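You operate a simulated robot arm through the tools that you are given. There is no shell and no other tool.

You are at the controls of a simulated two-armed robot. One attempt, no reset.

JOB
Prime the air out of the fuel and set the stop lever to RUN.
Fine: fuel valve and fuel vent screw open, pump the primer till no foam shows, vent closed, lever last; the valve stays open. The engine stays isolated; spill nothing. Where these are worked on the way, their far stop is far enough and under half their travel is too little: fuel vent screw.

The check looks at the end state, three seconds after you hand in, the way a careful person would. Anything else that was tipped, shoved, dropped, spilled or broken makes it a failure.

ROBOT AND FRAMES
Two 7-joint arms with fingered hands on one trunk, on a base that drives. Base frame: it is fixed to the floor where the robot stands at the start and does not move with it; the origin is under the middle of the robot, x ahead of it, y to its left, z up. Lengths are in m, angles in rad, forces in N, time in s.
The left shoulder is at the start at [0.041, 0.215, 1.021], the right one opposite. With the tool pointing down near the work surface each hand reaches from about 0.1 to 0.7 m from the robot's upright axis, wherever it stands, measured 20 degrees to its own side. Places, roughly: belt tension knob [0.7, 0.9, 1]; black belt door knob [0.7, 0.9, 1.1]; coolant cap [0.8, 0.7, 1.7]; coolant fill valve [0.7, 1.3, 0.5]; coolant pump plunger [0.6, 1.1, 0.7]; cooler drain tap [0.5, 0.5, 0.9]; engine fuel valve [0.6, 0.1, 0.7]; engine heater switch [0.6, 0, 0.6]; engine stop lever [0.6, 0.1, 1]; fuel primer button [0.6, 0.2, 0.8]; fuel sight glass [0.7, 0.1, 0.8]; fuel vent screw [0.6, 0.1, 0.9]; left air cleaner clip [0.7, -0.1, 1.2]; oil filler pipe [0.7, 0, 1.2]; oil pump plunger [0.7, 0.5, 1.2]; sump drain tap [0.6, 0.4, 0.6]. Payload 3.6 kg a hand.
The tool frame of a hand sits at the grasp point between the pads (the TCP): z along the fingers, y along the line on which they close. The tips reach 0.022 m beyond it. Largest opening 0.132 m; the body of the gripper starts 0.06 m behind the TCP. The gripper is a hand of 4 fingers: y runs from the thumb to the fingers, the wrist lies at [0, 0, -0.203] in the tool frame, and closing takes about 1.5 s.
Orientation is that of the tool frame in the base frame, as a unit quaternion [x, y, z, w]. With the fingers straight down and closing along the base's y, the tool's x points along the base's -x, its y along +y and its z along -z.

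CONTROLS
- The arms move only by the tool servo_tool. It takes "left_series", "right_series" or both (then of equal length, played together; a hand with none holds still); each is a list of rows, each a list of 7 numbers: the finger opening in m, from 0 to 0.132, then the shift along the base's x, y, z in m, then the turn, a rotation vector about the base's x, y, z in rad. In form: [[jaw, tx, ty, tz, wx, wy, wz], ...]. A call has 1 to 20 rows; each row is the pose to reach, as a shift and turn from the pose commanded when the call began. A row lasts 0.2 s, in which the tool goes at most 0.05 m and 0.15 rad; a call with a longer step from one row to the next is refused whole, and so is a gripper value outside its range. A pose out of reach is approached as far as the arm can. The call stops where the force on the tool passes 40 N (or 10 N more than at its start, if that is more) or the arm is blocked; 0.2 s more then pass. Each finger travels about 0.108 m/s and halts on what it meets, pressing with about 22 N; the grip force reading is that of the motor and also rises with nothing between the fingers. The clock runs only during rows and for 0.2 s after the last one: add rows that repeat a pose to give the fingers time. The reply holds the time, the measured pose of the TCP, the force on the tool along the base axes, the opening and the grip force, in the units named above and with some noise, with the torque about the TCP (base axes, N m) and any sound that the robot's microphone picked up.
- Cameras (640 x 400 px; columns grow to the right, rows downward): "scene" is now at [0.1629, 0.0295, 0.9608]; the picture's right is [0.32, -0.95, -0.00], its down [-0.06, -0.02, -1.00] and it looks along [0.94, 0.32, -0.07] (base axes); focal length 214 px, centre (320, 200). "left" rides on the left gripper at [-0.053, -0.053, -0.084] in its tool frame; the picture's right is [0.71, -0.71, 0.00], its down [0.53, 0.53, -0.67] and it looks along [0.47, 0.47, 0.74] (tool axes); focal length 247 px, centre (320, 200). "right" rides on the right gripper at [0.053, -0.053, -0.084] in its tool frame; the picture's right is [0.71, 0.71, 0.00], its down [-0.53, 0.53, -0.67] and it looks along [-0.47, 0.47, 0.74] (tool axes); focal length 247 px, centre (320, 200). There is no depth. A picture from a camera that has moved, and an enlarged one, comes with that camera's place and axes in the base frame and with its lens.
- grab_frame(camera): a new picture of that camera. The clock stands still meanwhile.
- lift_body(by): slides the trunk up (or, below 0, down) by that many m; the arms and the scene camera ride with it, the base frame stays. It gives what a move gives, with no picture.
- drive_base(legs): drives the robot by 1 to 6 legs, each [ahead, turn to the left] in m and rad, along the robot's own axes; the way and the turn of a leg run together, so that a leg with both is an arc; at most 1.5 m and 3.142 rad a leg. The arms and the cameras ride along, it lands a little off, and it stops where it bumps. It gives what a move gives.
- grasp_type(shape, hand): the hand has 4 fingers and takes this shape, open, in about a second: jaw (thumb against the fingers, like two jaws); tri (thumb and two fingers); tip (a fingertip pinch); poke (one finger out to press); point (the index stretched); flat (the hand flat); cup (the hand cupped); fist (a fist). The gripper value then closes the fingers along that shape, each until it touches; the sizes above hold for jaw. It gives what a move gives, with no picture.
- turn_head(pan, tilt): turns the head with the scene camera to pan (to the left, within 1.047 rad either way) and tilt (down, from -0.506 to 1.204), counted from straight ahead of the robot. It gives what a move gives.
- enlarge(camera, box): a new picture of the part [left, top, right, bottom] of that camera's present view, enlarged. The clock stands still meanwhile.
- job_done(): hands the job in; it is judged then, once.

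Places have to be worked out from the pictures, the camera data and where the tool is seen. Open the grippers and draw the arms clear of the work before you hand the job in, unless the task says otherwise.

The tools are called by a JSON object that holds its "api" and its "payload". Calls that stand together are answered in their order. servo_tool: Moves the arms, as the interface text tells. Its arguments: {"type":"object","properties":{"left_series":{"type":"array","items":{"type":"array","items":{"type":"number"}}},"right_series":{"type":"array","items":{"type":"array","items":{"type":"number"}}}},"required":[]} The other tools are called the same way: lift_body (by) slides the trunk up or down; grasp_type (shape, hand) gives the hand a shape; drive_base (legs) drives the base; turn_head (pan, tilt) turns the head that bears the scene camera; grab_frame (camera) takes a picture; enlarge (camera, box) takes an enlarged picture of a part of a camera's view; job_done () hands the job in.

At the start:

```text
clock: 0.0
left_eef_pos: [0.3884, 0.2411, 1.0645]
left_orientation: [0.002, 1.0, 0.0, -0.001]
left_wrist_force: [1.0, 0.5, -0.2]
left_wrist_torque: [-0.02, 0.0, 0.01]
left_finger_gap: 0.1321
left_gripper_force: 0.1
left_shape: jaw
right_eef_pos: [0.4472, -0.1319, 1.0653]
right_orientation: [0.003, 1.0, 0.0, 0.0]
right_wrist_force: [-0.4, 0.0, -0.4]
right_wrist_torque: [-0.04, 0.02, 0.0]
right_finger_gap: 0.1317
right_gripper_force: 0.0
right_shape: jaw
trunk travel left (down, up): [-0.3, 0.376]
robot x, y, heading: [0.0022, -0.0003, -0.003]
head pan, tilt: [0.328, 0.066]
```

scene: 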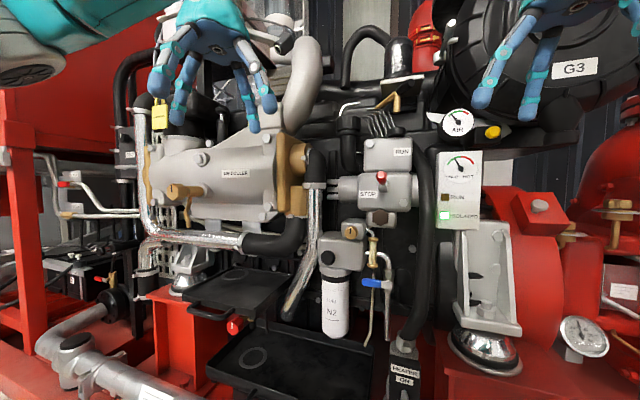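
right: 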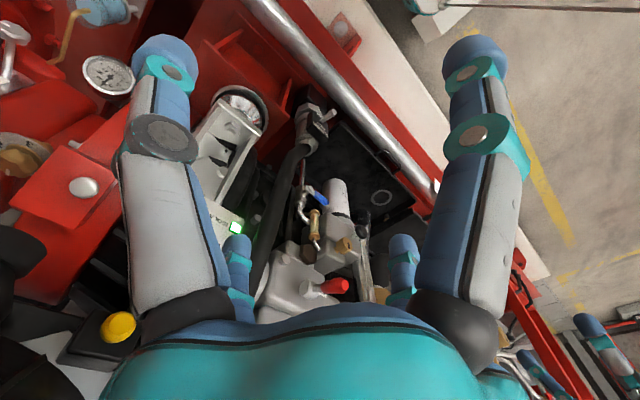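
left: 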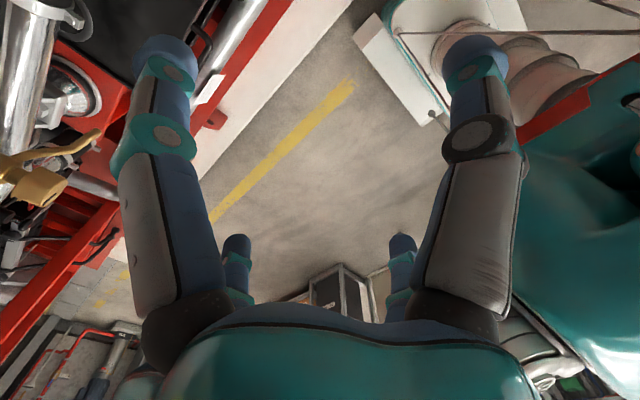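

The scene picture shows the fuel block with the filter, blue-handled valve, and red stop lever near the centre. I enlarge that part to see the controls before moving anything.

{"api": "enlarge", "payload": {"camera": "scene", "box": [300, 120, 460, 220]}}

{"api": "enlarge", "payload": {"camera": "scene", "box": [290, 200, 450, 300]}}

{"api": "enlarge", "payload": {"camera": "scene", "box": [290, 270, 450, 370]}}

```text
4.00 times, centred on (380, 170) of scene
camera zoom: at [0.1629, 0.0295, 0.9608], right [0.32, -0.95, 0.0], down [-0.06, -0.02, -1.0], along [0.94, 0.32, -0.07], focal length 858 px, centre (80, 320)
```

zoom: 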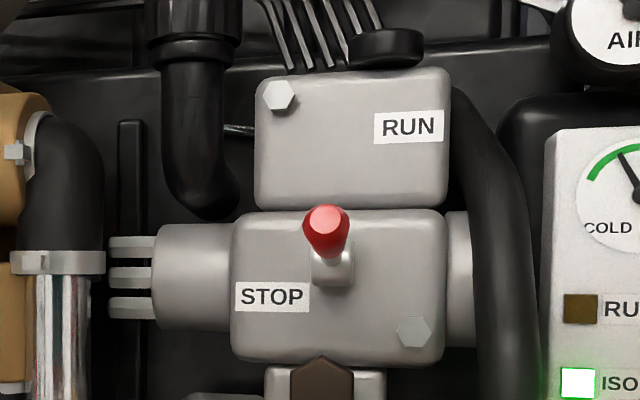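

```text
4.00 times, centred on (370, 250) of scene
camera zoom: at [0.1629, 0.0295, 0.9608], right [0.32, -0.95, 0.0], down [-0.06, -0.02, -1.0], along [0.94, 0.32, -0.07], focal length 858 px, centre (120, 0)
```

zoom: 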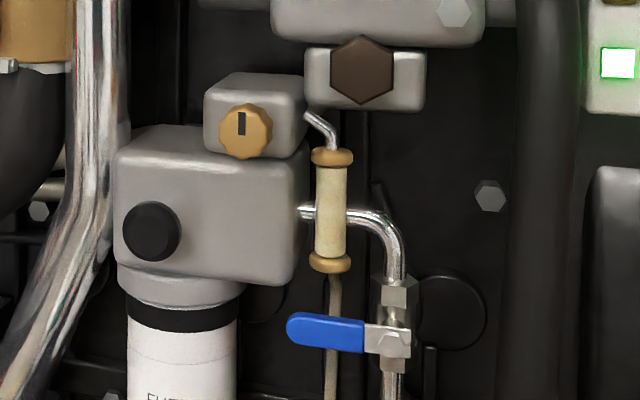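

```text
4.00 times, centred on (370, 320) of scene
camera zoom: at [0.1629, 0.0295, 0.9608], right [0.32, -0.95, 0.0], down [-0.06, -0.02, -1.0], along [0.94, 0.32, -0.07], focal length 858 px, centre (120, -280)
```

zoom: 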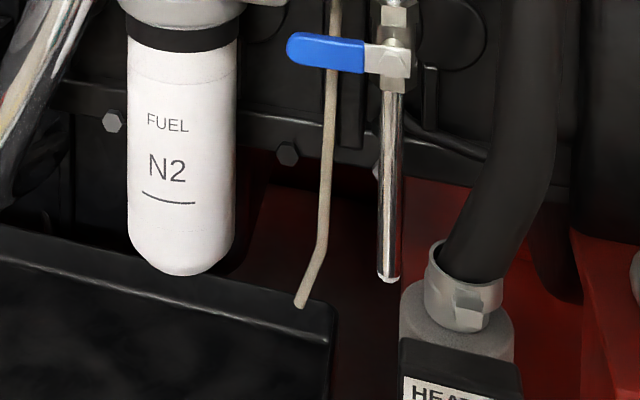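

The scene view puts the primer, vent, valve handle and lever at about x 0.6. I enlarge the right wrist view, which sees the same group from another side, to get depth.

{"api": "enlarge", "payload": {"camera": "right", "box": [240, 220, 400, 320]}}

{"api": "enlarge", "payload": {"camera": "right", "box": [280, 150, 440, 250]}}

```text
4.00 times, centred on (320, 270) of right
camera zoom: at [0.3949, -0.1851, 1.1477], right [-0.7, 0.71, 0.0], down [0.53, 0.52, 0.67], along [0.47, 0.47, -0.74], focal length 988 px, centre (320, -80)
```

zoom: 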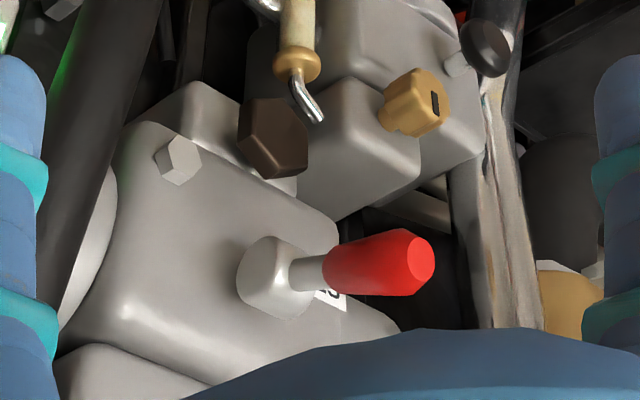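

```text
4.00 times, centred on (360, 200) of right
camera zoom: at [0.3949, -0.1851, 1.1477], right [-0.7, 0.71, 0.0], down [0.53, 0.52, 0.67], along [0.47, 0.47, -0.74], focal length 988 px, centre (160, 200)
```

zoom: 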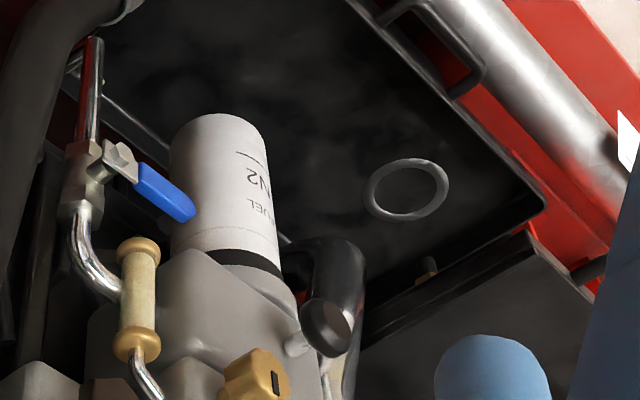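

From the two views I place the lever tip near [0.584, 0.049, 0.981], vent face [0.617, 0.111, 0.863], primer face [0.614, 0.163, 0.802], valve pivot [0.643, 0.034, 0.745] with handle end [0.645, 0.09, 0.743]. I enlarge further on the glass and valve.

{"api": "enlarge", "payload": {"camera": "scene", "box": [340, 215, 404, 255]}}

{"api": "enlarge", "payload": {"camera": "scene", "box": [350, 255, 414, 295]}}

{"api": "enlarge", "payload": {"camera": "right", "box": [280, 175, 360, 225]}}

{"api": "enlarge", "payload": {"camera": "scene", "box": [420, 140, 500, 190]}}

```text
10.00 times, centred on (372, 235) of scene
camera zoom: at [0.1629, 0.0295, 0.9608], right [0.32, -0.95, 0.0], down [-0.06, -0.02, -1.0], along [0.94, 0.32, -0.07], focal length 2145 px, centre (-200, -150)
```

zoom: 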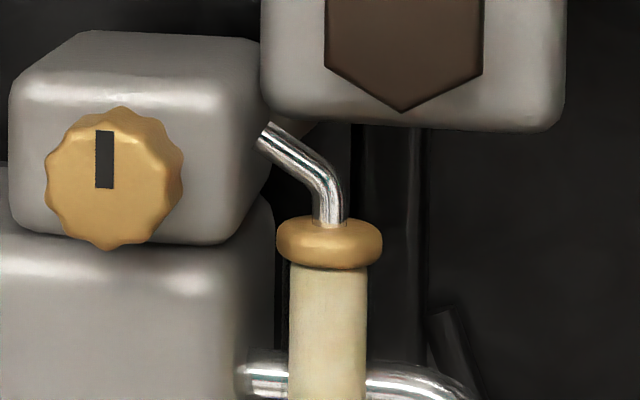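

```text
10.00 times, centred on (382, 275) of scene
camera zoom: at [0.1629, 0.0295, 0.9608], right [0.32, -0.95, 0.0], down [-0.06, -0.02, -1.0], along [0.94, 0.32, -0.07], focal length 2145 px, centre (-300, -550)
```

zoom: 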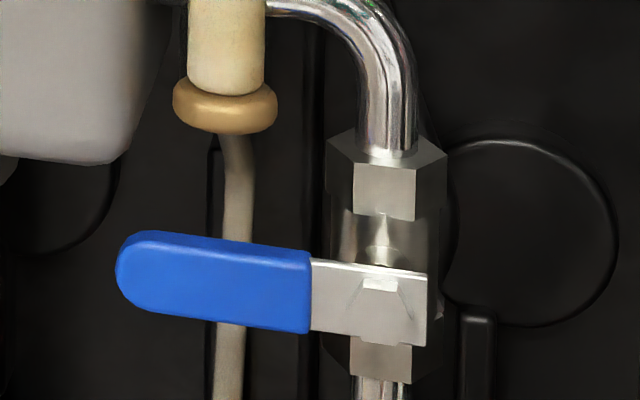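

```text
8.00 times, centred on (320, 200) of right
camera zoom: at [0.3949, -0.1851, 1.1477], right [-0.7, 0.71, 0.0], down [0.53, 0.52, 0.67], along [0.47, 0.47, -0.74], focal length 1976 px, centre (320, 200)
```

zoom: 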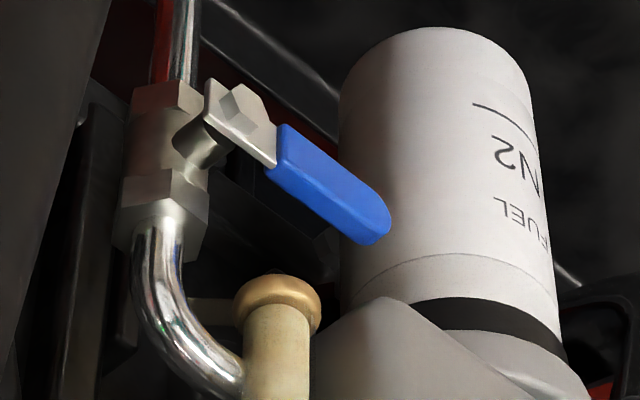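

```text
8.00 times, centred on (460, 165) of scene
camera zoom: at [0.1629, 0.0295, 0.9608], right [0.32, -0.95, 0.0], down [-0.06, -0.02, -1.0], along [0.94, 0.32, -0.07], focal length 1716 px, centre (-800, 480)
```

zoom: 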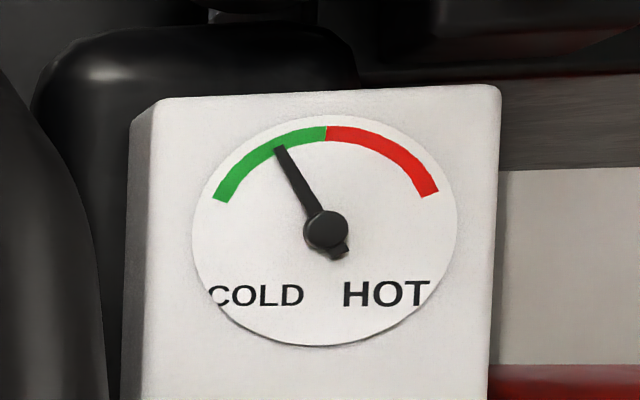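

The vent slot is upright, the valve handle lies across the pipe (closed), and the glass is pale. Before approaching I close both hands in free air to learn what the closed jaw looks like.

{"api": "servo_tool", "payload": {"left_series": [[0.0, 0, 0, 0, 0, 0, 0], [0.0, 0, 0, 0, 0, 0, 0], [0.0, 0, 0, 0, 0, 0, 0], [0.0, 0, 0, 0, 0, 0, 0], [0.0, 0, 0, 0, 0, 0, 0], [0.0, 0, 0, 0, 0, 0, 0], [0.0, 0, 0, 0, 0, 0, 0], [0.0, 0, 0, 0, 0, 0, 0]], "right_series": [[0.0, 0, 0, 0, 0, 0, 0], [0.0, 0, 0, 0, 0, 0, 0], [0.0, 0, 0, 0, 0, 0, 0], [0.0, 0, 0, 0, 0, 0, 0], [0.0, 0, 0, 0, 0, 0, 0], [0.0, 0, 0, 0, 0, 0, 0], [0.0, 0, 0, 0, 0, 0, 0], [0.0, 0, 0, 0, 0, 0, 0]]}}

{"api": "grab_frame", "payload": {"camera": "right"}}

{"api": "grab_frame", "payload": {"camera": "left"}}

{"api": "grab_frame", "payload": {"camera": "scene"}}

```text
clock: 1.8
left_eef_pos: [0.3889, 0.2414, 1.0645]
left_orientation: [0.002, 1.0, 0.0, -0.001]
left_wrist_force: [-0.3, 1.5, -0.9]
left_wrist_torque: [0.0, -0.03, 0.01]
left_finger_gap: 0.0001
left_gripper_force: 22.1
left_shape: jaw
right_eef_pos: [0.4478, -0.1337, 1.0655]
right_orientation: [0.002, 1.0, 0.001, 0.001]
right_wrist_force: [0.1, -0.9, -0.7]
right_wrist_torque: [-0.01, 0.0, 0.01]
right_finger_gap: 0.0
right_gripper_force: 21.8
right_shape: jaw
trunk travel left (down, up): [-0.3, 0.376]
robot x, y, heading: [0.0002, -0.0006, -0.001]
head pan, tilt: [0.328, 0.066]
```

```text
taken
camera right: at [0.3948, -0.1851, 1.1482], right [-0.7, 0.71, 0.0], down [0.53, 0.52, 0.67], along [0.47, 0.47, -0.74], focal length 247 px, centre (320, 200)
```

right: 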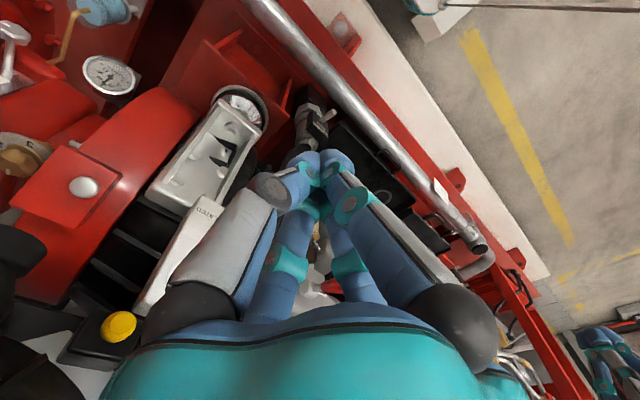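

```text
taken
camera left: at [0.4417, 0.1875, 1.1485], right [-0.71, -0.7, 0.0], down [-0.52, 0.53, 0.67], along [-0.47, 0.47, -0.74], focal length 247 px, centre (320, 200)
```

left: 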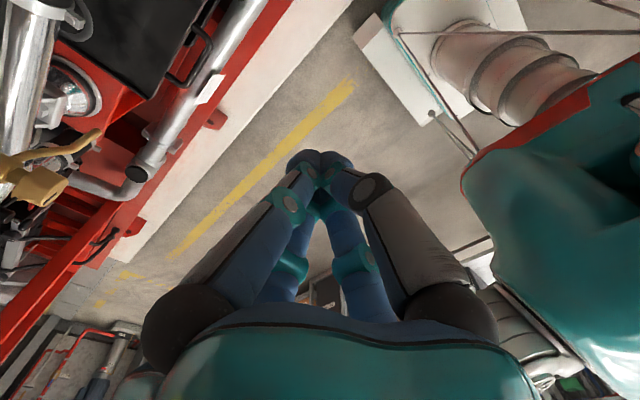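

```text
taken
camera scene: at [0.1629, 0.0295, 0.9608], right [0.32, -0.95, 0.0], down [-0.06, -0.02, -1.0], along [0.94, 0.32, -0.07], focal length 214 px, centre (320, 200)
```

scene: 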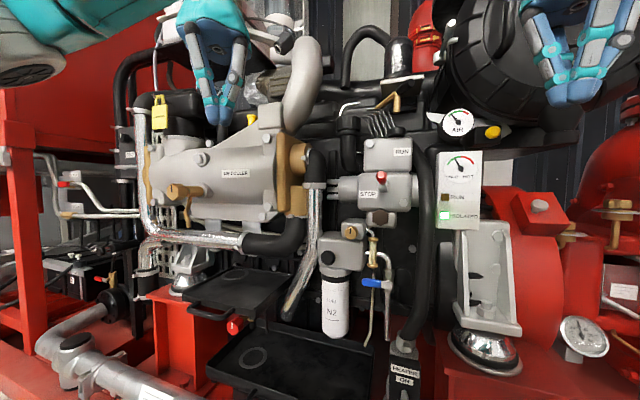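

The hand is a four-fingered claw that closes to a cone round the tool axis. I try the poke shape on the right hand to see where the single fingertip sits.

{"api": "grasp_type", "payload": {"shape": "poke", "hand": "right"}}

{"api": "grab_frame", "payload": {"camera": "right"}}

{"api": "enlarge", "payload": {"camera": "scene", "box": [480, 0, 640, 100]}}

```text
clock: 2.7
left_eef_pos: [0.3891, 0.2408, 1.0643]
left_orientation: [0.003, 1.0, -0.001, -0.001]
left_wrist_force: [0.3, 0.1, 0.3]
left_wrist_torque: [0.04, 0.0, -0.02]
left_finger_gap: 0.0
left_gripper_force: 22.4
left_shape: jaw
right_eef_pos: [0.4477, -0.1329, 1.0649]
right_orientation: [0.002, 1.0, 0.001, 0.0]
right_wrist_force: [0.3, 0.5, -0.4]
right_wrist_torque: [0.0, 0.02, 0.0]
right_finger_gap: 0.0
right_gripper_force: 0.1
right_shape: poke
trunk travel left (down, up): [-0.3, 0.376]
robot x, y, heading: [-0.0033, -0.0016, 0.0]
head pan, tilt: [0.328, 0.066]
```

```text
taken
camera right: at [0.3948, -0.1851, 1.1482], right [-0.7, 0.71, 0.0], down [0.53, 0.52, 0.67], along [0.47, 0.47, -0.74], focal length 247 px, centre (320, 200)
```

right: 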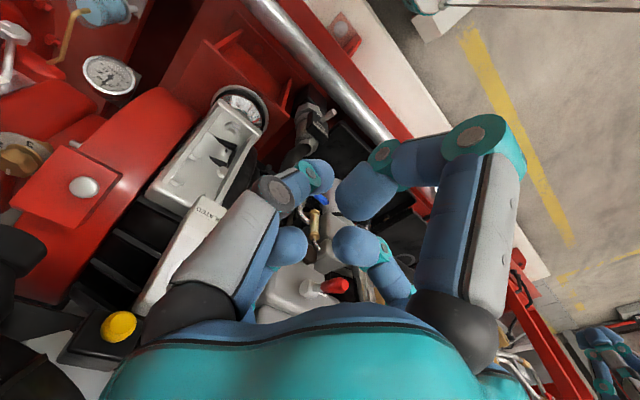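

```text
4.00 times, centred on (560, 50) of scene
camera zoom: at [0.1629, 0.0295, 0.9608], right [0.32, -0.95, 0.0], down [-0.06, -0.02, -1.0], along [0.94, 0.32, -0.07], focal length 858 px, centre (-640, 800)
```

zoom: 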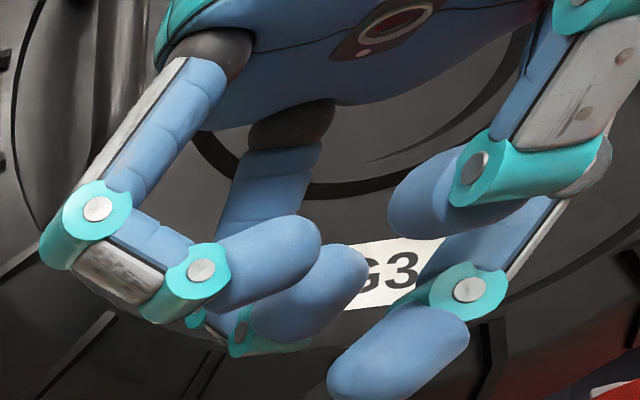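

Poke keeps the thumb at the axis (tip about 0.022 beyond the TCP) with the others curled back. I try the point shape too, which may give a straighter finger for the valve and lever.

{"api": "grasp_type", "payload": {"shape": "point", "hand": "right"}}

{"api": "grab_frame", "payload": {"camera": "right"}}

{"api": "enlarge", "payload": {"camera": "scene", "box": [480, 0, 640, 100]}}

```text
clock: 3.6
left_eef_pos: [0.389, 0.2415, 1.0643]
left_orientation: [0.002, 1.0, 0.0, -0.001]
left_wrist_force: [-0.1, 0.1, -0.5]
left_wrist_torque: [0.0, 0.0, -0.01]
left_finger_gap: 0.0002
left_gripper_force: 21.5
left_shape: jaw
right_eef_pos: [0.4478, -0.1328, 1.065]
right_orientation: [0.003, 1.0, 0.001, 0.0]
right_wrist_force: [-0.4, -0.5, 0.6]
right_wrist_torque: [-0.03, -0.02, -0.01]
right_finger_gap: 0.1262
right_gripper_force: 0.1
right_shape: point
trunk travel left (down, up): [-0.3, 0.376]
robot x, y, heading: [-0.0005, 0.0029, 0.001]
head pan, tilt: [0.328, 0.066]
```

```text
taken
camera right: at [0.3948, -0.1851, 1.1482], right [-0.7, 0.71, 0.0], down [0.53, 0.52, 0.67], along [0.47, 0.47, -0.74], focal length 247 px, centre (320, 200)
```

right: 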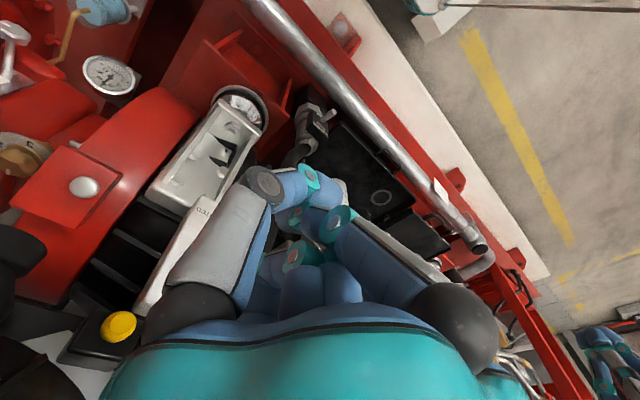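

```text
4.00 times, centred on (560, 50) of scene
camera zoom: at [0.1629, 0.0295, 0.9608], right [0.32, -0.95, 0.0], down [-0.06, -0.02, -1.0], along [0.94, 0.32, -0.07], focal length 858 px, centre (-640, 800)
```

zoom: 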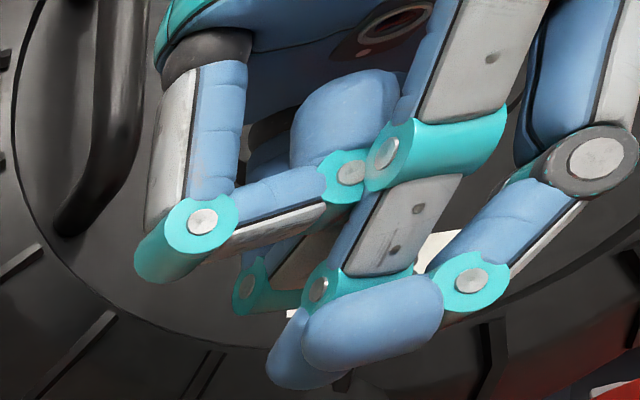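

The point shape may not have settled yet, so I hold for half a second and look again.

{"api": "servo_tool", "payload": {"right_series": [[0.132, 0, 0, 0, 0, 0, 0], [0.132, 0, 0, 0, 0, 0, 0], [0.132, 0, 0, 0, 0, 0, 0], [0.132, 0, 0, 0, 0, 0, 0]]}}

{"api": "grab_frame", "payload": {"camera": "right"}}

{"api": "enlarge", "payload": {"camera": "scene", "box": [480, 0, 640, 100]}}

```text
clock: 4.6
left_eef_pos: [0.3884, 0.2394, 1.0644]
left_orientation: [0.002, 1.0, -0.001, -0.001]
left_wrist_force: [-0.9, -0.3, 0.9]
left_wrist_torque: [0.0, 0.0, 0.02]
left_finger_gap: 0.0004
left_gripper_force: 21.8
left_shape: jaw
right_eef_pos: [0.4473, -0.1333, 1.0656]
right_orientation: [0.003, 1.0, 0.001, 0.0]
right_wrist_force: [0.9, -0.6, 0.5]
right_wrist_torque: [0.03, 0.02, 0.0]
right_finger_gap: 0.1264
right_gripper_force: 0.1
right_shape: point
trunk travel left (down, up): [-0.3, 0.376]
robot x, y, heading: [0.0018, 0.0012, 0.005]
head pan, tilt: [0.328, 0.066]
```

```text
taken
camera right: at [0.3948, -0.1851, 1.1482], right [-0.7, 0.71, 0.0], down [0.53, 0.52, 0.67], along [0.47, 0.47, -0.74], focal length 247 px, centre (320, 200)
```

right: 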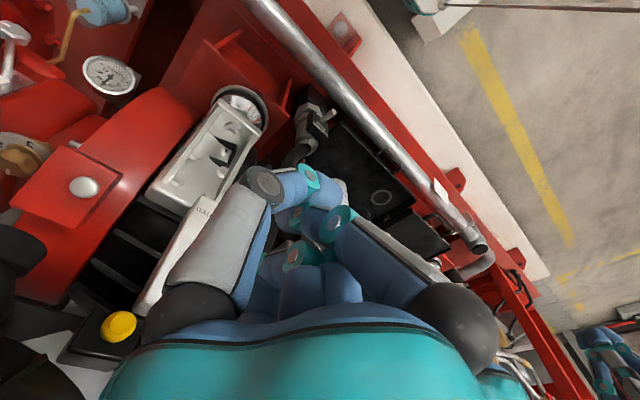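

```text
4.00 times, centred on (560, 50) of scene
camera zoom: at [0.1629, 0.0295, 0.9608], right [0.32, -0.95, 0.0], down [-0.06, -0.02, -1.0], along [0.94, 0.32, -0.07], focal length 858 px, centre (-640, 800)
```

zoom: 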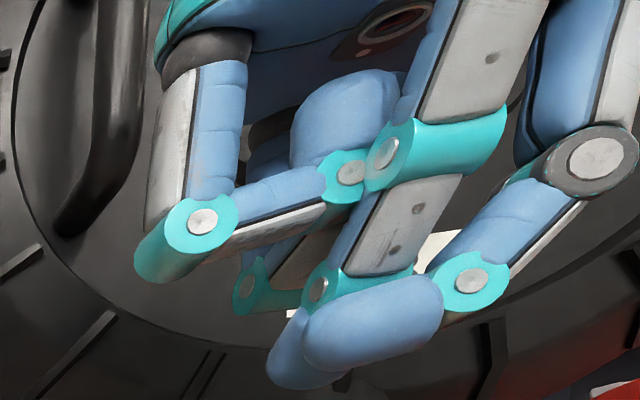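

Those shapes are awkward, so I'll work with the jaw shape. I set the right hand back to jaw and tilt the head down to check where the vent's drain tube ends over the drip tray.

{"api": "grasp_type", "payload": {"shape": "jaw", "hand": "right"}}

{"api": "turn_head", "payload": {"pan": 0.15, "tilt": 0.6}}

{"api": "grab_frame", "payload": {"camera": "scene"}}

```text
clock: 5.5
left_eef_pos: [0.3894, 0.2401, 1.065]
left_orientation: [0.004, 1.0, 0.0, 0.0]
left_wrist_force: [-0.9, 0.1, -0.1]
left_wrist_torque: [0.0, 0.02, -0.01]
left_finger_gap: 0.0
left_gripper_force: 22.2
left_shape: jaw
right_eef_pos: [0.4476, -0.1327, 1.0648]
right_orientation: [0.002, 1.0, 0.001, 0.001]
right_wrist_force: [0.0, -0.1, -0.1]
right_wrist_torque: [-0.06, 0.0, 0.02]
right_finger_gap: 0.1319
right_gripper_force: 0.1
right_shape: jaw
trunk travel left (down, up): [-0.3, 0.376]
robot x, y, heading: [0.0014, 0.0008, 0.003]
head pan, tilt: [0.328, 0.066]
```

```text
clock: 6.5
left_eef_pos: [0.3908, 0.241, 1.0661]
left_orientation: [0.003, 1.0, 0.0, -0.001]
left_wrist_force: [0.8, -0.4, -0.4]
left_wrist_torque: [-0.01, 0.0, 0.01]
left_finger_gap: 0.0001
left_gripper_force: 22.5
left_shape: jaw
right_eef_pos: [0.4481, -0.133, 1.0648]
right_orientation: [0.003, 1.0, 0.0, -0.001]
right_wrist_force: [0.4, 0.5, 0.4]
right_wrist_torque: [-0.01, 0.0, 0.01]
right_finger_gap: 0.1319
right_gripper_force: 0.0
right_shape: jaw
trunk travel left (down, up): [-0.3, 0.376]
robot x, y, heading: [0.0009, 0.0012, -0.001]
head pan, tilt: [0.15, 0.6]
```

```text
taken
camera scene: at [0.1636, 0.0133, 0.9117], right [0.15, -0.99, 0.0], down [-0.56, -0.08, -0.82], along [0.82, 0.12, -0.57], focal length 214 px, centre (320, 200)
```

scene: 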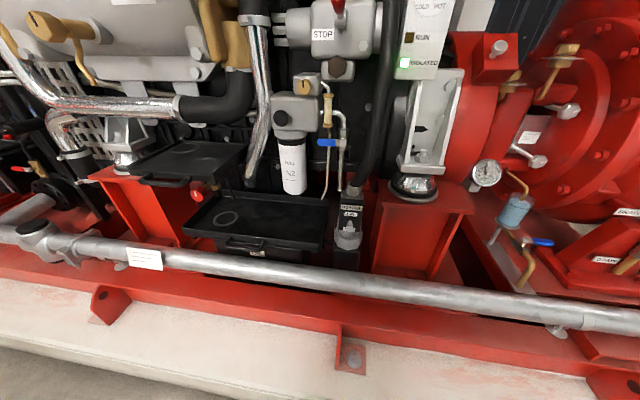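

{"api": "enlarge", "payload": {"camera": "scene", "box": [250, 100, 410, 200]}}

{"api": "enlarge", "payload": {"camera": "scene", "box": [180, 160, 340, 260]}}

```text
4.00 times, centred on (330, 150) of scene
camera zoom: at [0.1636, 0.0133, 0.9117], right [0.15, -0.99, 0.0], down [-0.56, -0.08, -0.82], along [0.82, 0.12, -0.57], focal length 858 px, centre (280, 400)
```

zoom: 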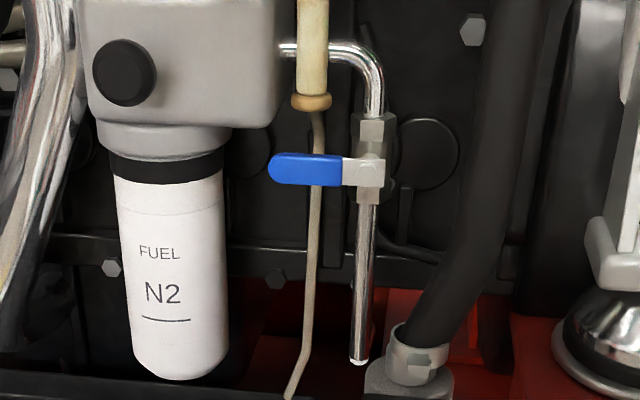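

```text
4.00 times, centred on (260, 210) of scene
camera zoom: at [0.1636, 0.0133, 0.9117], right [0.15, -0.99, 0.0], down [-0.56, -0.08, -0.82], along [0.82, 0.12, -0.57], focal length 858 px, centre (560, 160)
```

zoom: 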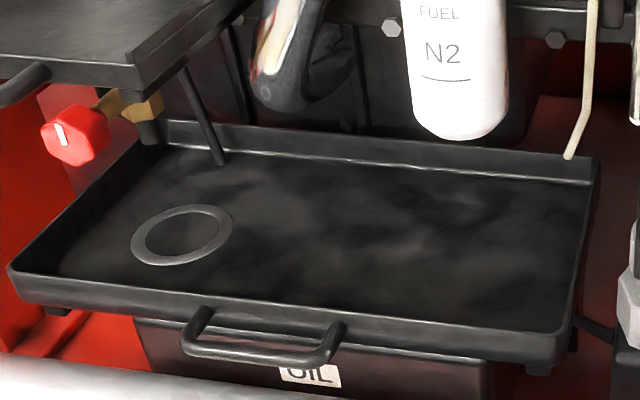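

The drain tube's bent end lies inside the tray's edge (tray's right side y≈0.07, tube end y≈0.09), so venting drains into the tray. Now I swing the left hand, closed, to point forward (+x) in free space at about [0.50, 0.16, 0.93], and point the head back at the work.

{"api": "servo_tool", "payload": {"left_series": [[0.0, 0.01, -0.007, -0.01, 0, -0.14, 0], [0.0, 0.02, -0.014, -0.02, 0, -0.28, 0], [0.0, 0.03, -0.021, -0.03, 0, -0.42, 0], [0.0, 0.04, -0.028, -0.04, 0, -0.56, 0], [0.0, 0.05, -0.035, -0.05, 0, -0.7, 0], [0.0, 0.06, -0.042, -0.06, 0, -0.84, 0], [0.0, 0.07, -0.049, -0.07, 0, -0.98, 0], [0.0, 0.08, -0.056, -0.08, 0, -1.12, 0], [0.0, 0.09, -0.063, -0.09, 0, -1.26, 0], [0.0, 0.1, -0.07, -0.1, 0, -1.4, 0], [0.0, 0.105, -0.075, -0.12, 0, -1.5, 0], [0.0, 0.11, -0.08, -0.135, 0, -1.571, 0]]}}

{"api": "turn_head", "payload": {"pan": 0.15, "tilt": 0.25}}

{"api": "grab_frame", "payload": {"camera": "scene"}}

{"api": "grab_frame", "payload": {"camera": "right"}}

{"api": "grab_frame", "payload": {"camera": "left"}}

```text
clock: 9.1
left_eef_pos: [0.4986, 0.1617, 0.9317]
left_orientation: [0.002, 0.707, -0.001, 0.707]
left_wrist_force: [0.9, 0.1, -0.4]
left_wrist_torque: [0.0, 0.0, -0.03]
left_finger_gap: 0.0
left_gripper_force: 22.4
left_shape: jaw
left hand out of reach, approached as far as the arm can: row 10, 11
right_eef_pos: [0.4473, -0.1325, 1.0649]
right_orientation: [0.002, 1.0, 0.0, -0.001]
right_wrist_force: [0.4, 0.5, 0.4]
right_wrist_torque: [-0.01, 0.03, -0.03]
right_finger_gap: 0.132
right_gripper_force: 0.1
right_shape: jaw
trunk travel left (down, up): [-0.3, 0.376]
robot x, y, heading: [-0.0002, -0.0007, -0.003]
head pan, tilt: [0.15, 0.6]
```

```text
clock: 9.9
left_eef_pos: [0.4979, 0.1601, 0.93]
left_orientation: [0.002, 0.708, -0.001, 0.706]
left_wrist_force: [-0.8, -0.2, -0.3]
left_wrist_torque: [0.0, -0.04, 0.0]
left_finger_gap: 0.0001
left_gripper_force: 22.0
left_shape: jaw
right_eef_pos: [0.4475, -0.1328, 1.0652]
right_orientation: [0.003, 1.0, 0.001, 0.001]
right_wrist_force: [-0.4, -1.3, -0.3]
right_wrist_torque: [-0.02, 0.01, 0.0]
right_finger_gap: 0.1318
right_gripper_force: 0.1
right_shape: jaw
trunk travel left (down, up): [-0.3, 0.376]
robot x, y, heading: [-0.0006, 0.0008, -0.001]
head pan, tilt: [0.15, 0.25]
```

```text
taken
camera scene: at [0.1686, 0.014, 0.9437], right [0.15, -0.99, 0.0], down [-0.25, -0.04, -0.97], along [0.96, 0.14, -0.25], focal length 214 px, centre (320, 200)
```

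scene: 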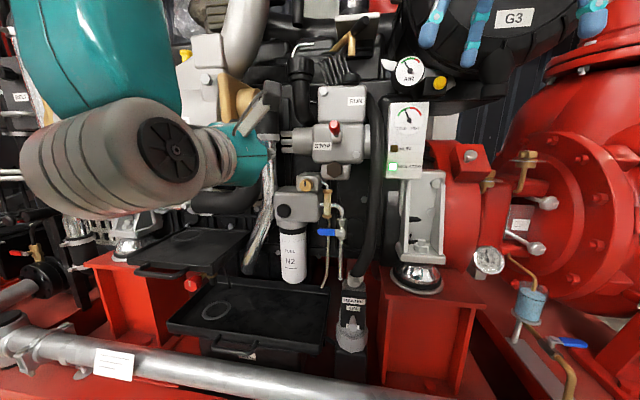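

```text
taken
camera right: at [0.3949, -0.1851, 1.1481], right [-0.7, 0.71, 0.0], down [0.53, 0.52, 0.67], along [0.47, 0.47, -0.74], focal length 247 px, centre (320, 200)
```

right: 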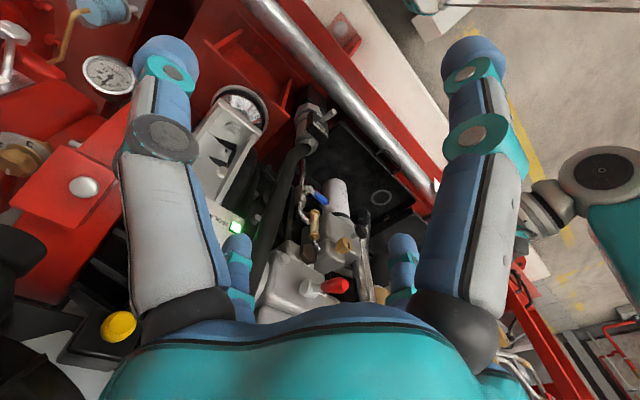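

```text
taken
camera left: at [0.4129, 0.1067, 0.9838], right [0.0, -0.71, -0.71], down [-0.67, 0.53, -0.52], along [0.74, 0.47, -0.47], focal length 247 px, centre (320, 200)
```

left: 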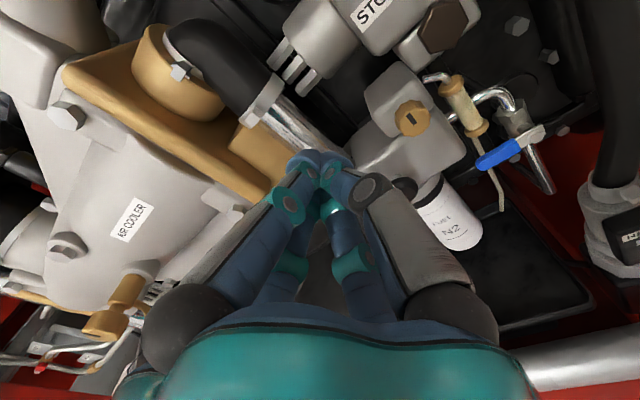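

The left hand now points forward and its camera gives a third view. I need the filter head's lower right corner relative to the valve handle, so I enlarge it in the left and right views.

{"api": "enlarge", "payload": {"camera": "left", "box": [360, 80, 560, 205]}}

{"api": "enlarge", "payload": {"camera": "right", "box": [290, 180, 386, 240]}}

{"api": "enlarge", "payload": {"camera": "scene", "box": [272, 172, 368, 232]}}

```text
3.20 times, centred on (460, 142) of left
camera zoom: at [0.4129, 0.1067, 0.9838], right [0.0, -0.71, -0.71], down [-0.67, 0.53, -0.52], along [0.74, 0.47, -0.47], focal length 790 px, centre (-128, 384)
```

zoom: 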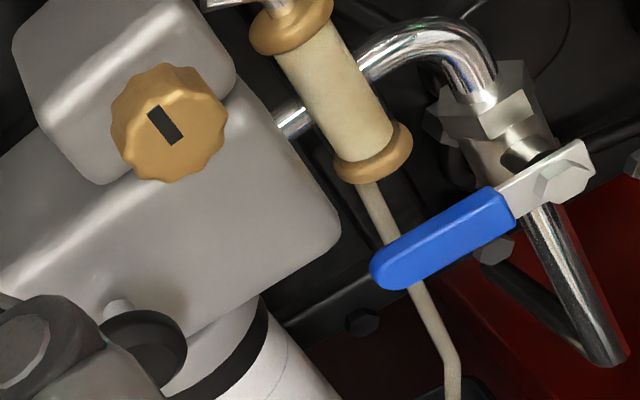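

```text
6.67 times, centred on (338, 210) of right
camera zoom: at [0.3949, -0.1851, 1.1481], right [-0.7, 0.71, 0.0], down [0.53, 0.52, 0.67], along [0.47, 0.47, -0.74], focal length 1646 px, centre (200, 133)
```

zoom: 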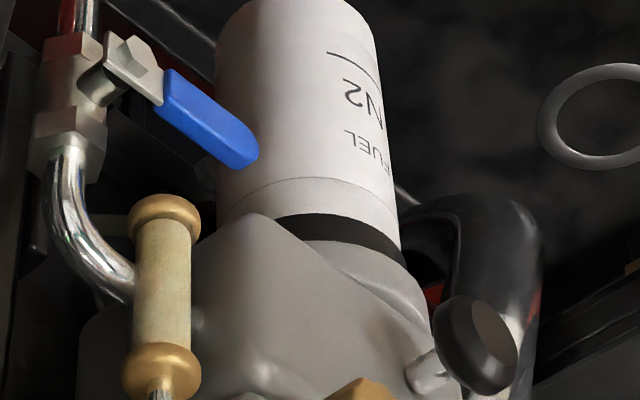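

```text
6.67 times, centred on (320, 202) of scene
camera zoom: at [0.1686, 0.014, 0.9437], right [0.15, -0.99, 0.0], down [-0.25, -0.04, -0.97], along [0.96, 0.14, -0.25], focal length 1430 px, centre (320, 187)
```

zoom: 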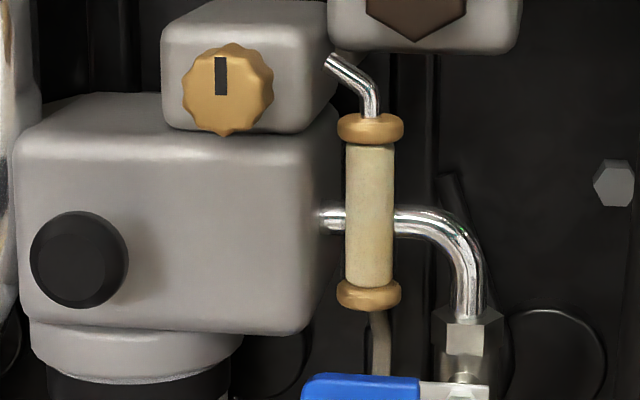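

The vent block and filter head lie above the handle's tip, so the handle has room to swing down, not up. I move the closed hand to [0.50, 0.067, 0.785], in front of and just above the handle, then look.

{"api": "servo_tool", "payload": {"left_series": [[0.0, 0.0, -0.024, -0.036, 0, 0, 0], [0.0, 0.0, -0.048, -0.072, 0, 0, 0], [0.0, 0.0, -0.072, -0.108, 0, 0, 0], [0.0, 0.0, -0.093, -0.145, 0, 0, 0], [0.0, 0.0, -0.093, -0.145, 0, 0, 0]]}}

{"api": "grab_frame", "payload": {"camera": "right"}}

{"api": "grab_frame", "payload": {"camera": "scene"}}

{"api": "grab_frame", "payload": {"camera": "left"}}

```text
clock: 11.1
left_eef_pos: [0.5005, 0.0674, 0.782]
left_orientation: [0.002, 0.707, 0.001, 0.707]
left_wrist_force: [0.2, 0.3, -0.2]
left_wrist_torque: [0.04, 0.0, -0.01]
left_finger_gap: 0.0003
left_gripper_force: 22.3
left_shape: jaw
right_eef_pos: [0.4475, -0.1334, 1.0656]
right_orientation: [0.003, 1.0, 0.001, 0.0]
right_wrist_force: [0.2, -0.3, -0.3]
right_wrist_torque: [0.0, 0.01, 0.01]
right_finger_gap: 0.1318
right_gripper_force: 0.1
right_shape: jaw
trunk travel left (down, up): [-0.3, 0.376]
robot x, y, heading: [0.0021, -0.0016, -0.001]
head pan, tilt: [0.15, 0.25]
```

```text
taken
camera right: at [0.3947, -0.1852, 1.1482], right [-0.7, 0.71, 0.0], down [0.53, 0.52, 0.67], along [0.47, 0.47, -0.74], focal length 247 px, centre (320, 200)
```

right: 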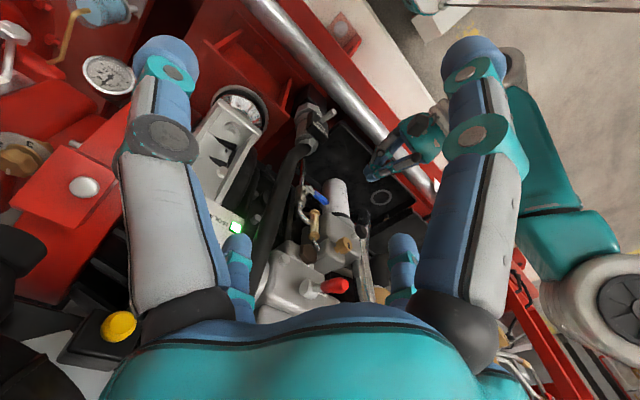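

```text
taken
camera scene: at [0.1685, 0.0139, 0.9439], right [0.15, -0.99, 0.0], down [-0.25, -0.04, -0.97], along [0.96, 0.14, -0.25], focal length 214 px, centre (320, 200)
```

scene: 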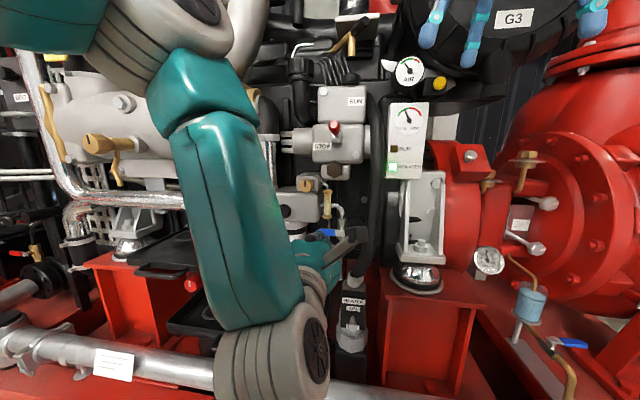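

```text
taken
camera left: at [0.4166, 0.0141, 0.8347], right [0.0, -0.7, -0.71], down [-0.67, 0.53, -0.52], along [0.74, 0.47, -0.47], focal length 247 px, centre (320, 200)
```

left: 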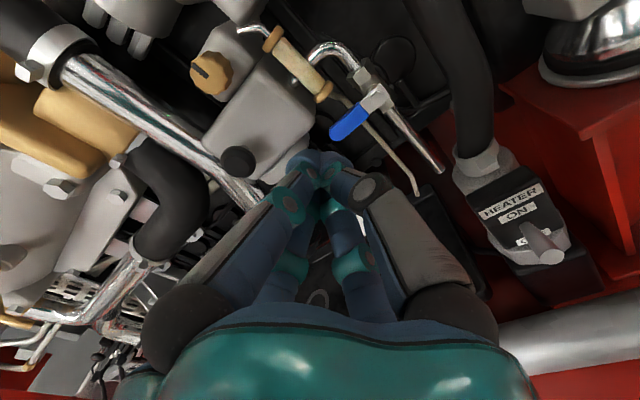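

The closed fingertips sit in front of the valve. I enlarge the left view once more to fix the handle's position relative to the hand before moving in.

{"api": "enlarge", "payload": {"camera": "left", "box": [260, 30, 460, 155]}}

{"api": "enlarge", "payload": {"camera": "right", "box": [280, 140, 440, 240]}}

```text
3.20 times, centred on (360, 92) of left
camera zoom: at [0.4166, 0.0141, 0.8347], right [0.0, -0.7, -0.71], down [-0.67, 0.53, -0.52], along [0.74, 0.47, -0.47], focal length 790 px, centre (192, 544)
```

zoom: 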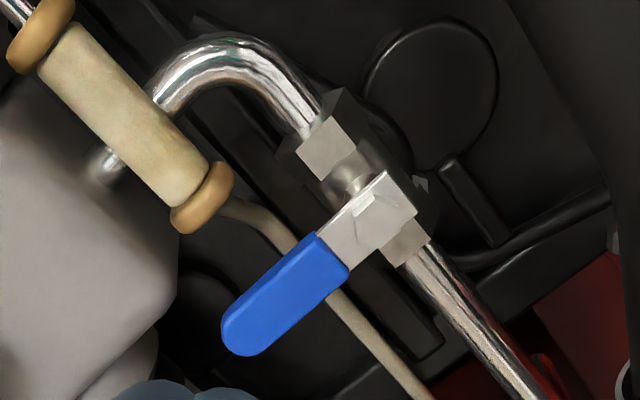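

```text
4.00 times, centred on (360, 190) of right
camera zoom: at [0.3947, -0.1852, 1.1482], right [-0.7, 0.71, 0.0], down [0.53, 0.52, 0.67], along [0.47, 0.47, -0.74], focal length 988 px, centre (160, 240)
```

zoom: 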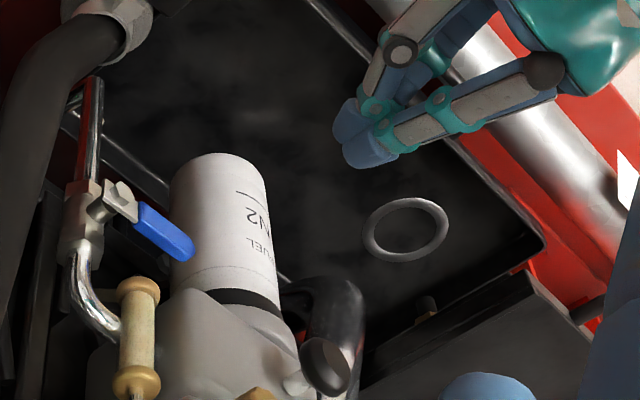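

Refined: pivot ≈ [0.648, 0.035, 0.742], handle top ≈ 0.753, head corner beyond y 0.09. I advance the closed tips to x ≈ 0.647 just above the handle at y 0.067, z 0.779.

{"api": "servo_tool", "payload": {"left_series": [[0.0, 0.035, 0.0, -0.001, 0, 0, 0], [0.0, 0.07, 0.0, -0.002, 0, 0, 0], [0.0, 0.095, 0.0, -0.003, 0, 0, 0], [0.0, 0.11, 0.0, -0.003, 0, 0, 0], [0.0, 0.124, 0.0, -0.003, 0, 0, 0], [0.0, 0.124, 0.0, -0.003, 0, 0, 0]]}}

{"api": "enlarge", "payload": {"camera": "right", "box": [260, 140, 420, 240]}}

{"api": "enlarge", "payload": {"camera": "left", "box": [240, 80, 440, 205]}}

{"api": "enlarge", "payload": {"camera": "scene", "box": [260, 160, 420, 260]}}

```text
clock: 12.5
left_eef_pos: [0.624, 0.0674, 0.7815]
left_orientation: [0.004, 0.707, 0.0, 0.707]
left_wrist_force: [0.1, 0.3, 0.3]
left_wrist_torque: [0.01, -0.03, -0.01]
left_finger_gap: 0.0
left_gripper_force: 22.3
left_shape: jaw
right_eef_pos: [0.4464, -0.133, 1.0658]
right_orientation: [0.003, 1.0, 0.001, 0.0]
right_wrist_force: [-0.6, 1.2, -0.6]
right_wrist_torque: [-0.03, 0.0, 0.0]
right_finger_gap: 0.1318
right_gripper_force: 0.0
right_shape: jaw
trunk travel left (down, up): [-0.3, 0.376]
robot x, y, heading: [-0.0039, 0.0001, 0.003]
head pan, tilt: [0.15, 0.25]
```

```text
4.00 times, centred on (340, 190) of right
camera zoom: at [0.3948, -0.1852, 1.1482], right [-0.7, 0.71, 0.0], down [0.53, 0.52, 0.67], along [0.47, 0.47, -0.74], focal length 988 px, centre (240, 240)
```

zoom: 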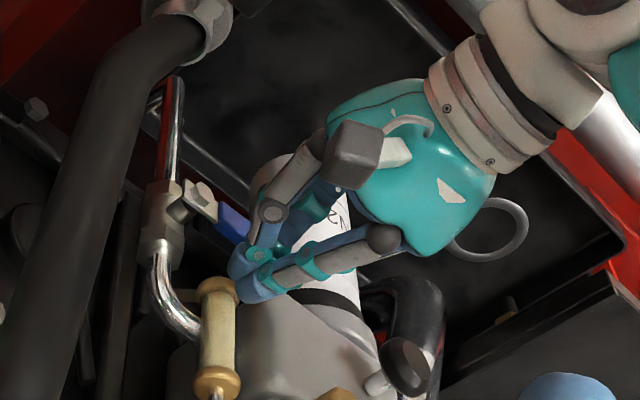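

```text
3.20 times, centred on (340, 142) of left
camera zoom: at [0.539, 0.0155, 0.8339], right [0.0, -0.7, -0.71], down [-0.67, 0.53, -0.52], along [0.74, 0.47, -0.47], focal length 790 px, centre (256, 384)
```

zoom: 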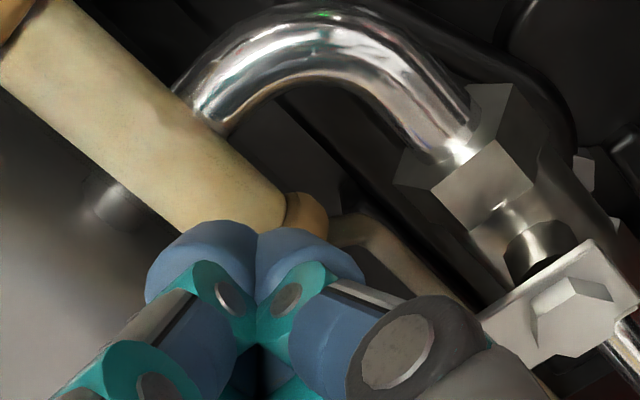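

```text
4.00 times, centred on (340, 210) of scene
camera zoom: at [0.1686, 0.0139, 0.9438], right [0.15, -0.99, 0.0], down [-0.25, -0.04, -0.97], along [0.96, 0.14, -0.25], focal length 858 px, centre (240, 160)
```

zoom: 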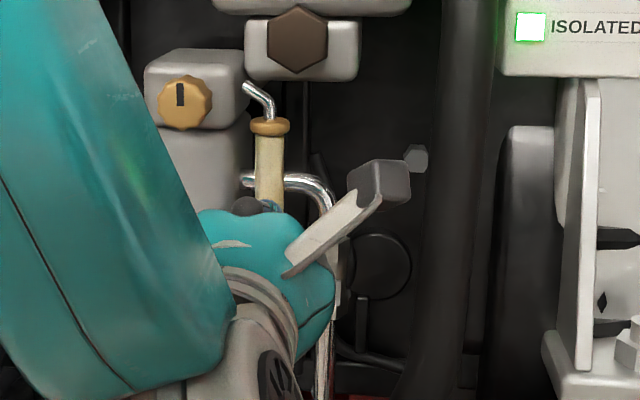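

No contact yet at z 0.781. I press down gently onto the handle in small steps to see whether it yields.

{"api": "servo_tool", "payload": {"left_series": [[0.0, 0.0, 0.0, -0.005, 0, 0, 0], [0.0, 0.0, 0.0, -0.01, 0, 0, 0], [0.0, 0.0, 0.001, -0.014, 0, 0, 0], [0.0, 0.0, 0.003, -0.018, 0, 0, 0], [0.0, 0.0, 0.005, -0.022, 0, 0, 0]]}}

{"api": "enlarge", "payload": {"camera": "right", "box": [260, 140, 420, 240]}}

{"api": "enlarge", "payload": {"camera": "left", "box": [240, 80, 440, 205]}}

```text
clock: 13.7
left_eef_pos: [0.6243, 0.074, 0.7605]
left_orientation: [0.001, 0.707, 0.002, 0.707]
left_wrist_force: [0.1, 0.1, -0.4]
left_wrist_torque: [0.0, 0.04, -0.01]
left_finger_gap: 0.0
left_gripper_force: 22.1
left_shape: jaw
right_eef_pos: [0.4475, -0.133, 1.0644]
right_orientation: [0.002, 1.0, 0.001, -0.001]
right_wrist_force: [0.0, -0.4, -0.8]
right_wrist_torque: [-0.01, 0.03, -0.01]
right_finger_gap: 0.1318
right_gripper_force: 0.2
right_shape: jaw
trunk travel left (down, up): [-0.3, 0.376]
robot x, y, heading: [-0.0013, 0.0011, -0.0]
head pan, tilt: [0.15, 0.25]
```

```text
4.00 times, centred on (340, 190) of right
camera zoom: at [0.3947, -0.1852, 1.1482], right [-0.7, 0.71, 0.0], down [0.53, 0.52, 0.67], along [0.47, 0.47, -0.74], focal length 988 px, centre (240, 240)
```

zoom: 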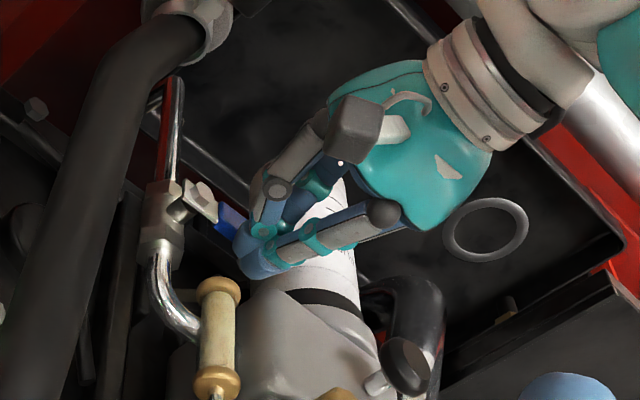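

```text
3.20 times, centred on (340, 142) of left
camera zoom: at [0.5394, 0.0198, 0.8127], right [0.0, -0.7, -0.71], down [-0.67, 0.53, -0.52], along [0.74, 0.47, -0.47], focal length 790 px, centre (256, 384)
```

zoom: 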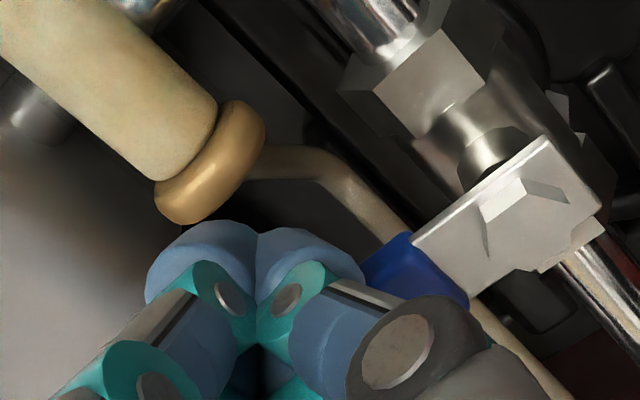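

At z 0.7605 there is still no force and the handle has not turned, so the tips are either still above it or just in front of it. I continue down 8 mm in small steps and check.

{"api": "servo_tool", "payload": {"left_series": [[0.0, 0.0, 0.0, -0.003, 0, 0, 0], [0.0, 0.0, 0.0, -0.006, 0, 0, 0], [0.0, 0.0, 0.001, -0.009, 0, 0, 0]]}}

{"api": "enlarge", "payload": {"camera": "left", "box": [240, 80, 440, 205]}}

{"api": "enlarge", "payload": {"camera": "right", "box": [280, 165, 360, 215]}}

```text
clock: 14.5
left_eef_pos: [0.6239, 0.0742, 0.7503]
left_orientation: [0.002, 0.707, 0.0, 0.707]
left_wrist_force: [-1.4, -0.2, 1.0]
left_wrist_torque: [-0.04, -0.06, 0.01]
left_finger_gap: 0.0
left_gripper_force: 21.8
left_shape: jaw
right_eef_pos: [0.4482, -0.1331, 1.0656]
right_orientation: [0.003, 1.0, 0.001, 0.001]
right_wrist_force: [-0.1, 0.5, -0.5]
right_wrist_torque: [0.02, -0.01, -0.02]
right_finger_gap: 0.1319
right_gripper_force: 0.0
right_shape: jaw
trunk travel left (down, up): [-0.3, 0.376]
robot x, y, heading: [0.0018, 0.0047, 0.001]
head pan, tilt: [0.15, 0.25]
```

```text
3.20 times, centred on (340, 142) of left
camera zoom: at [0.5383, 0.0207, 0.8032], right [0.0, -0.7, -0.71], down [-0.67, 0.53, -0.52], along [0.74, 0.47, -0.47], focal length 790 px, centre (256, 384)
```

zoom: 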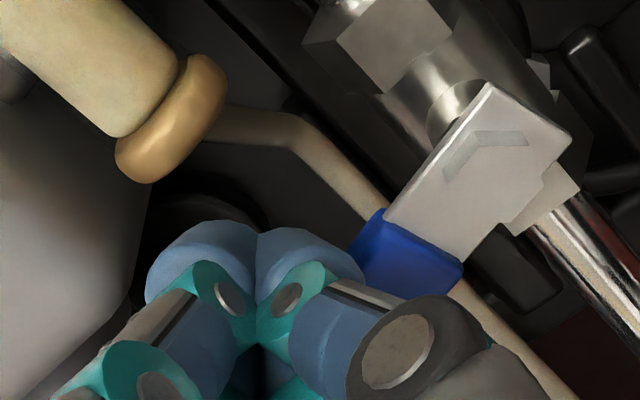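

```text
8.00 times, centred on (320, 190) of right
camera zoom: at [0.3947, -0.1852, 1.1482], right [-0.7, 0.71, 0.0], down [0.53, 0.52, 0.67], along [0.47, 0.47, -0.74], focal length 1976 px, centre (320, 280)
```

zoom: 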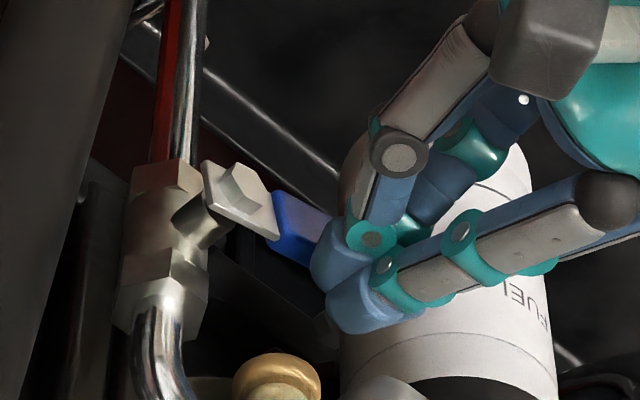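

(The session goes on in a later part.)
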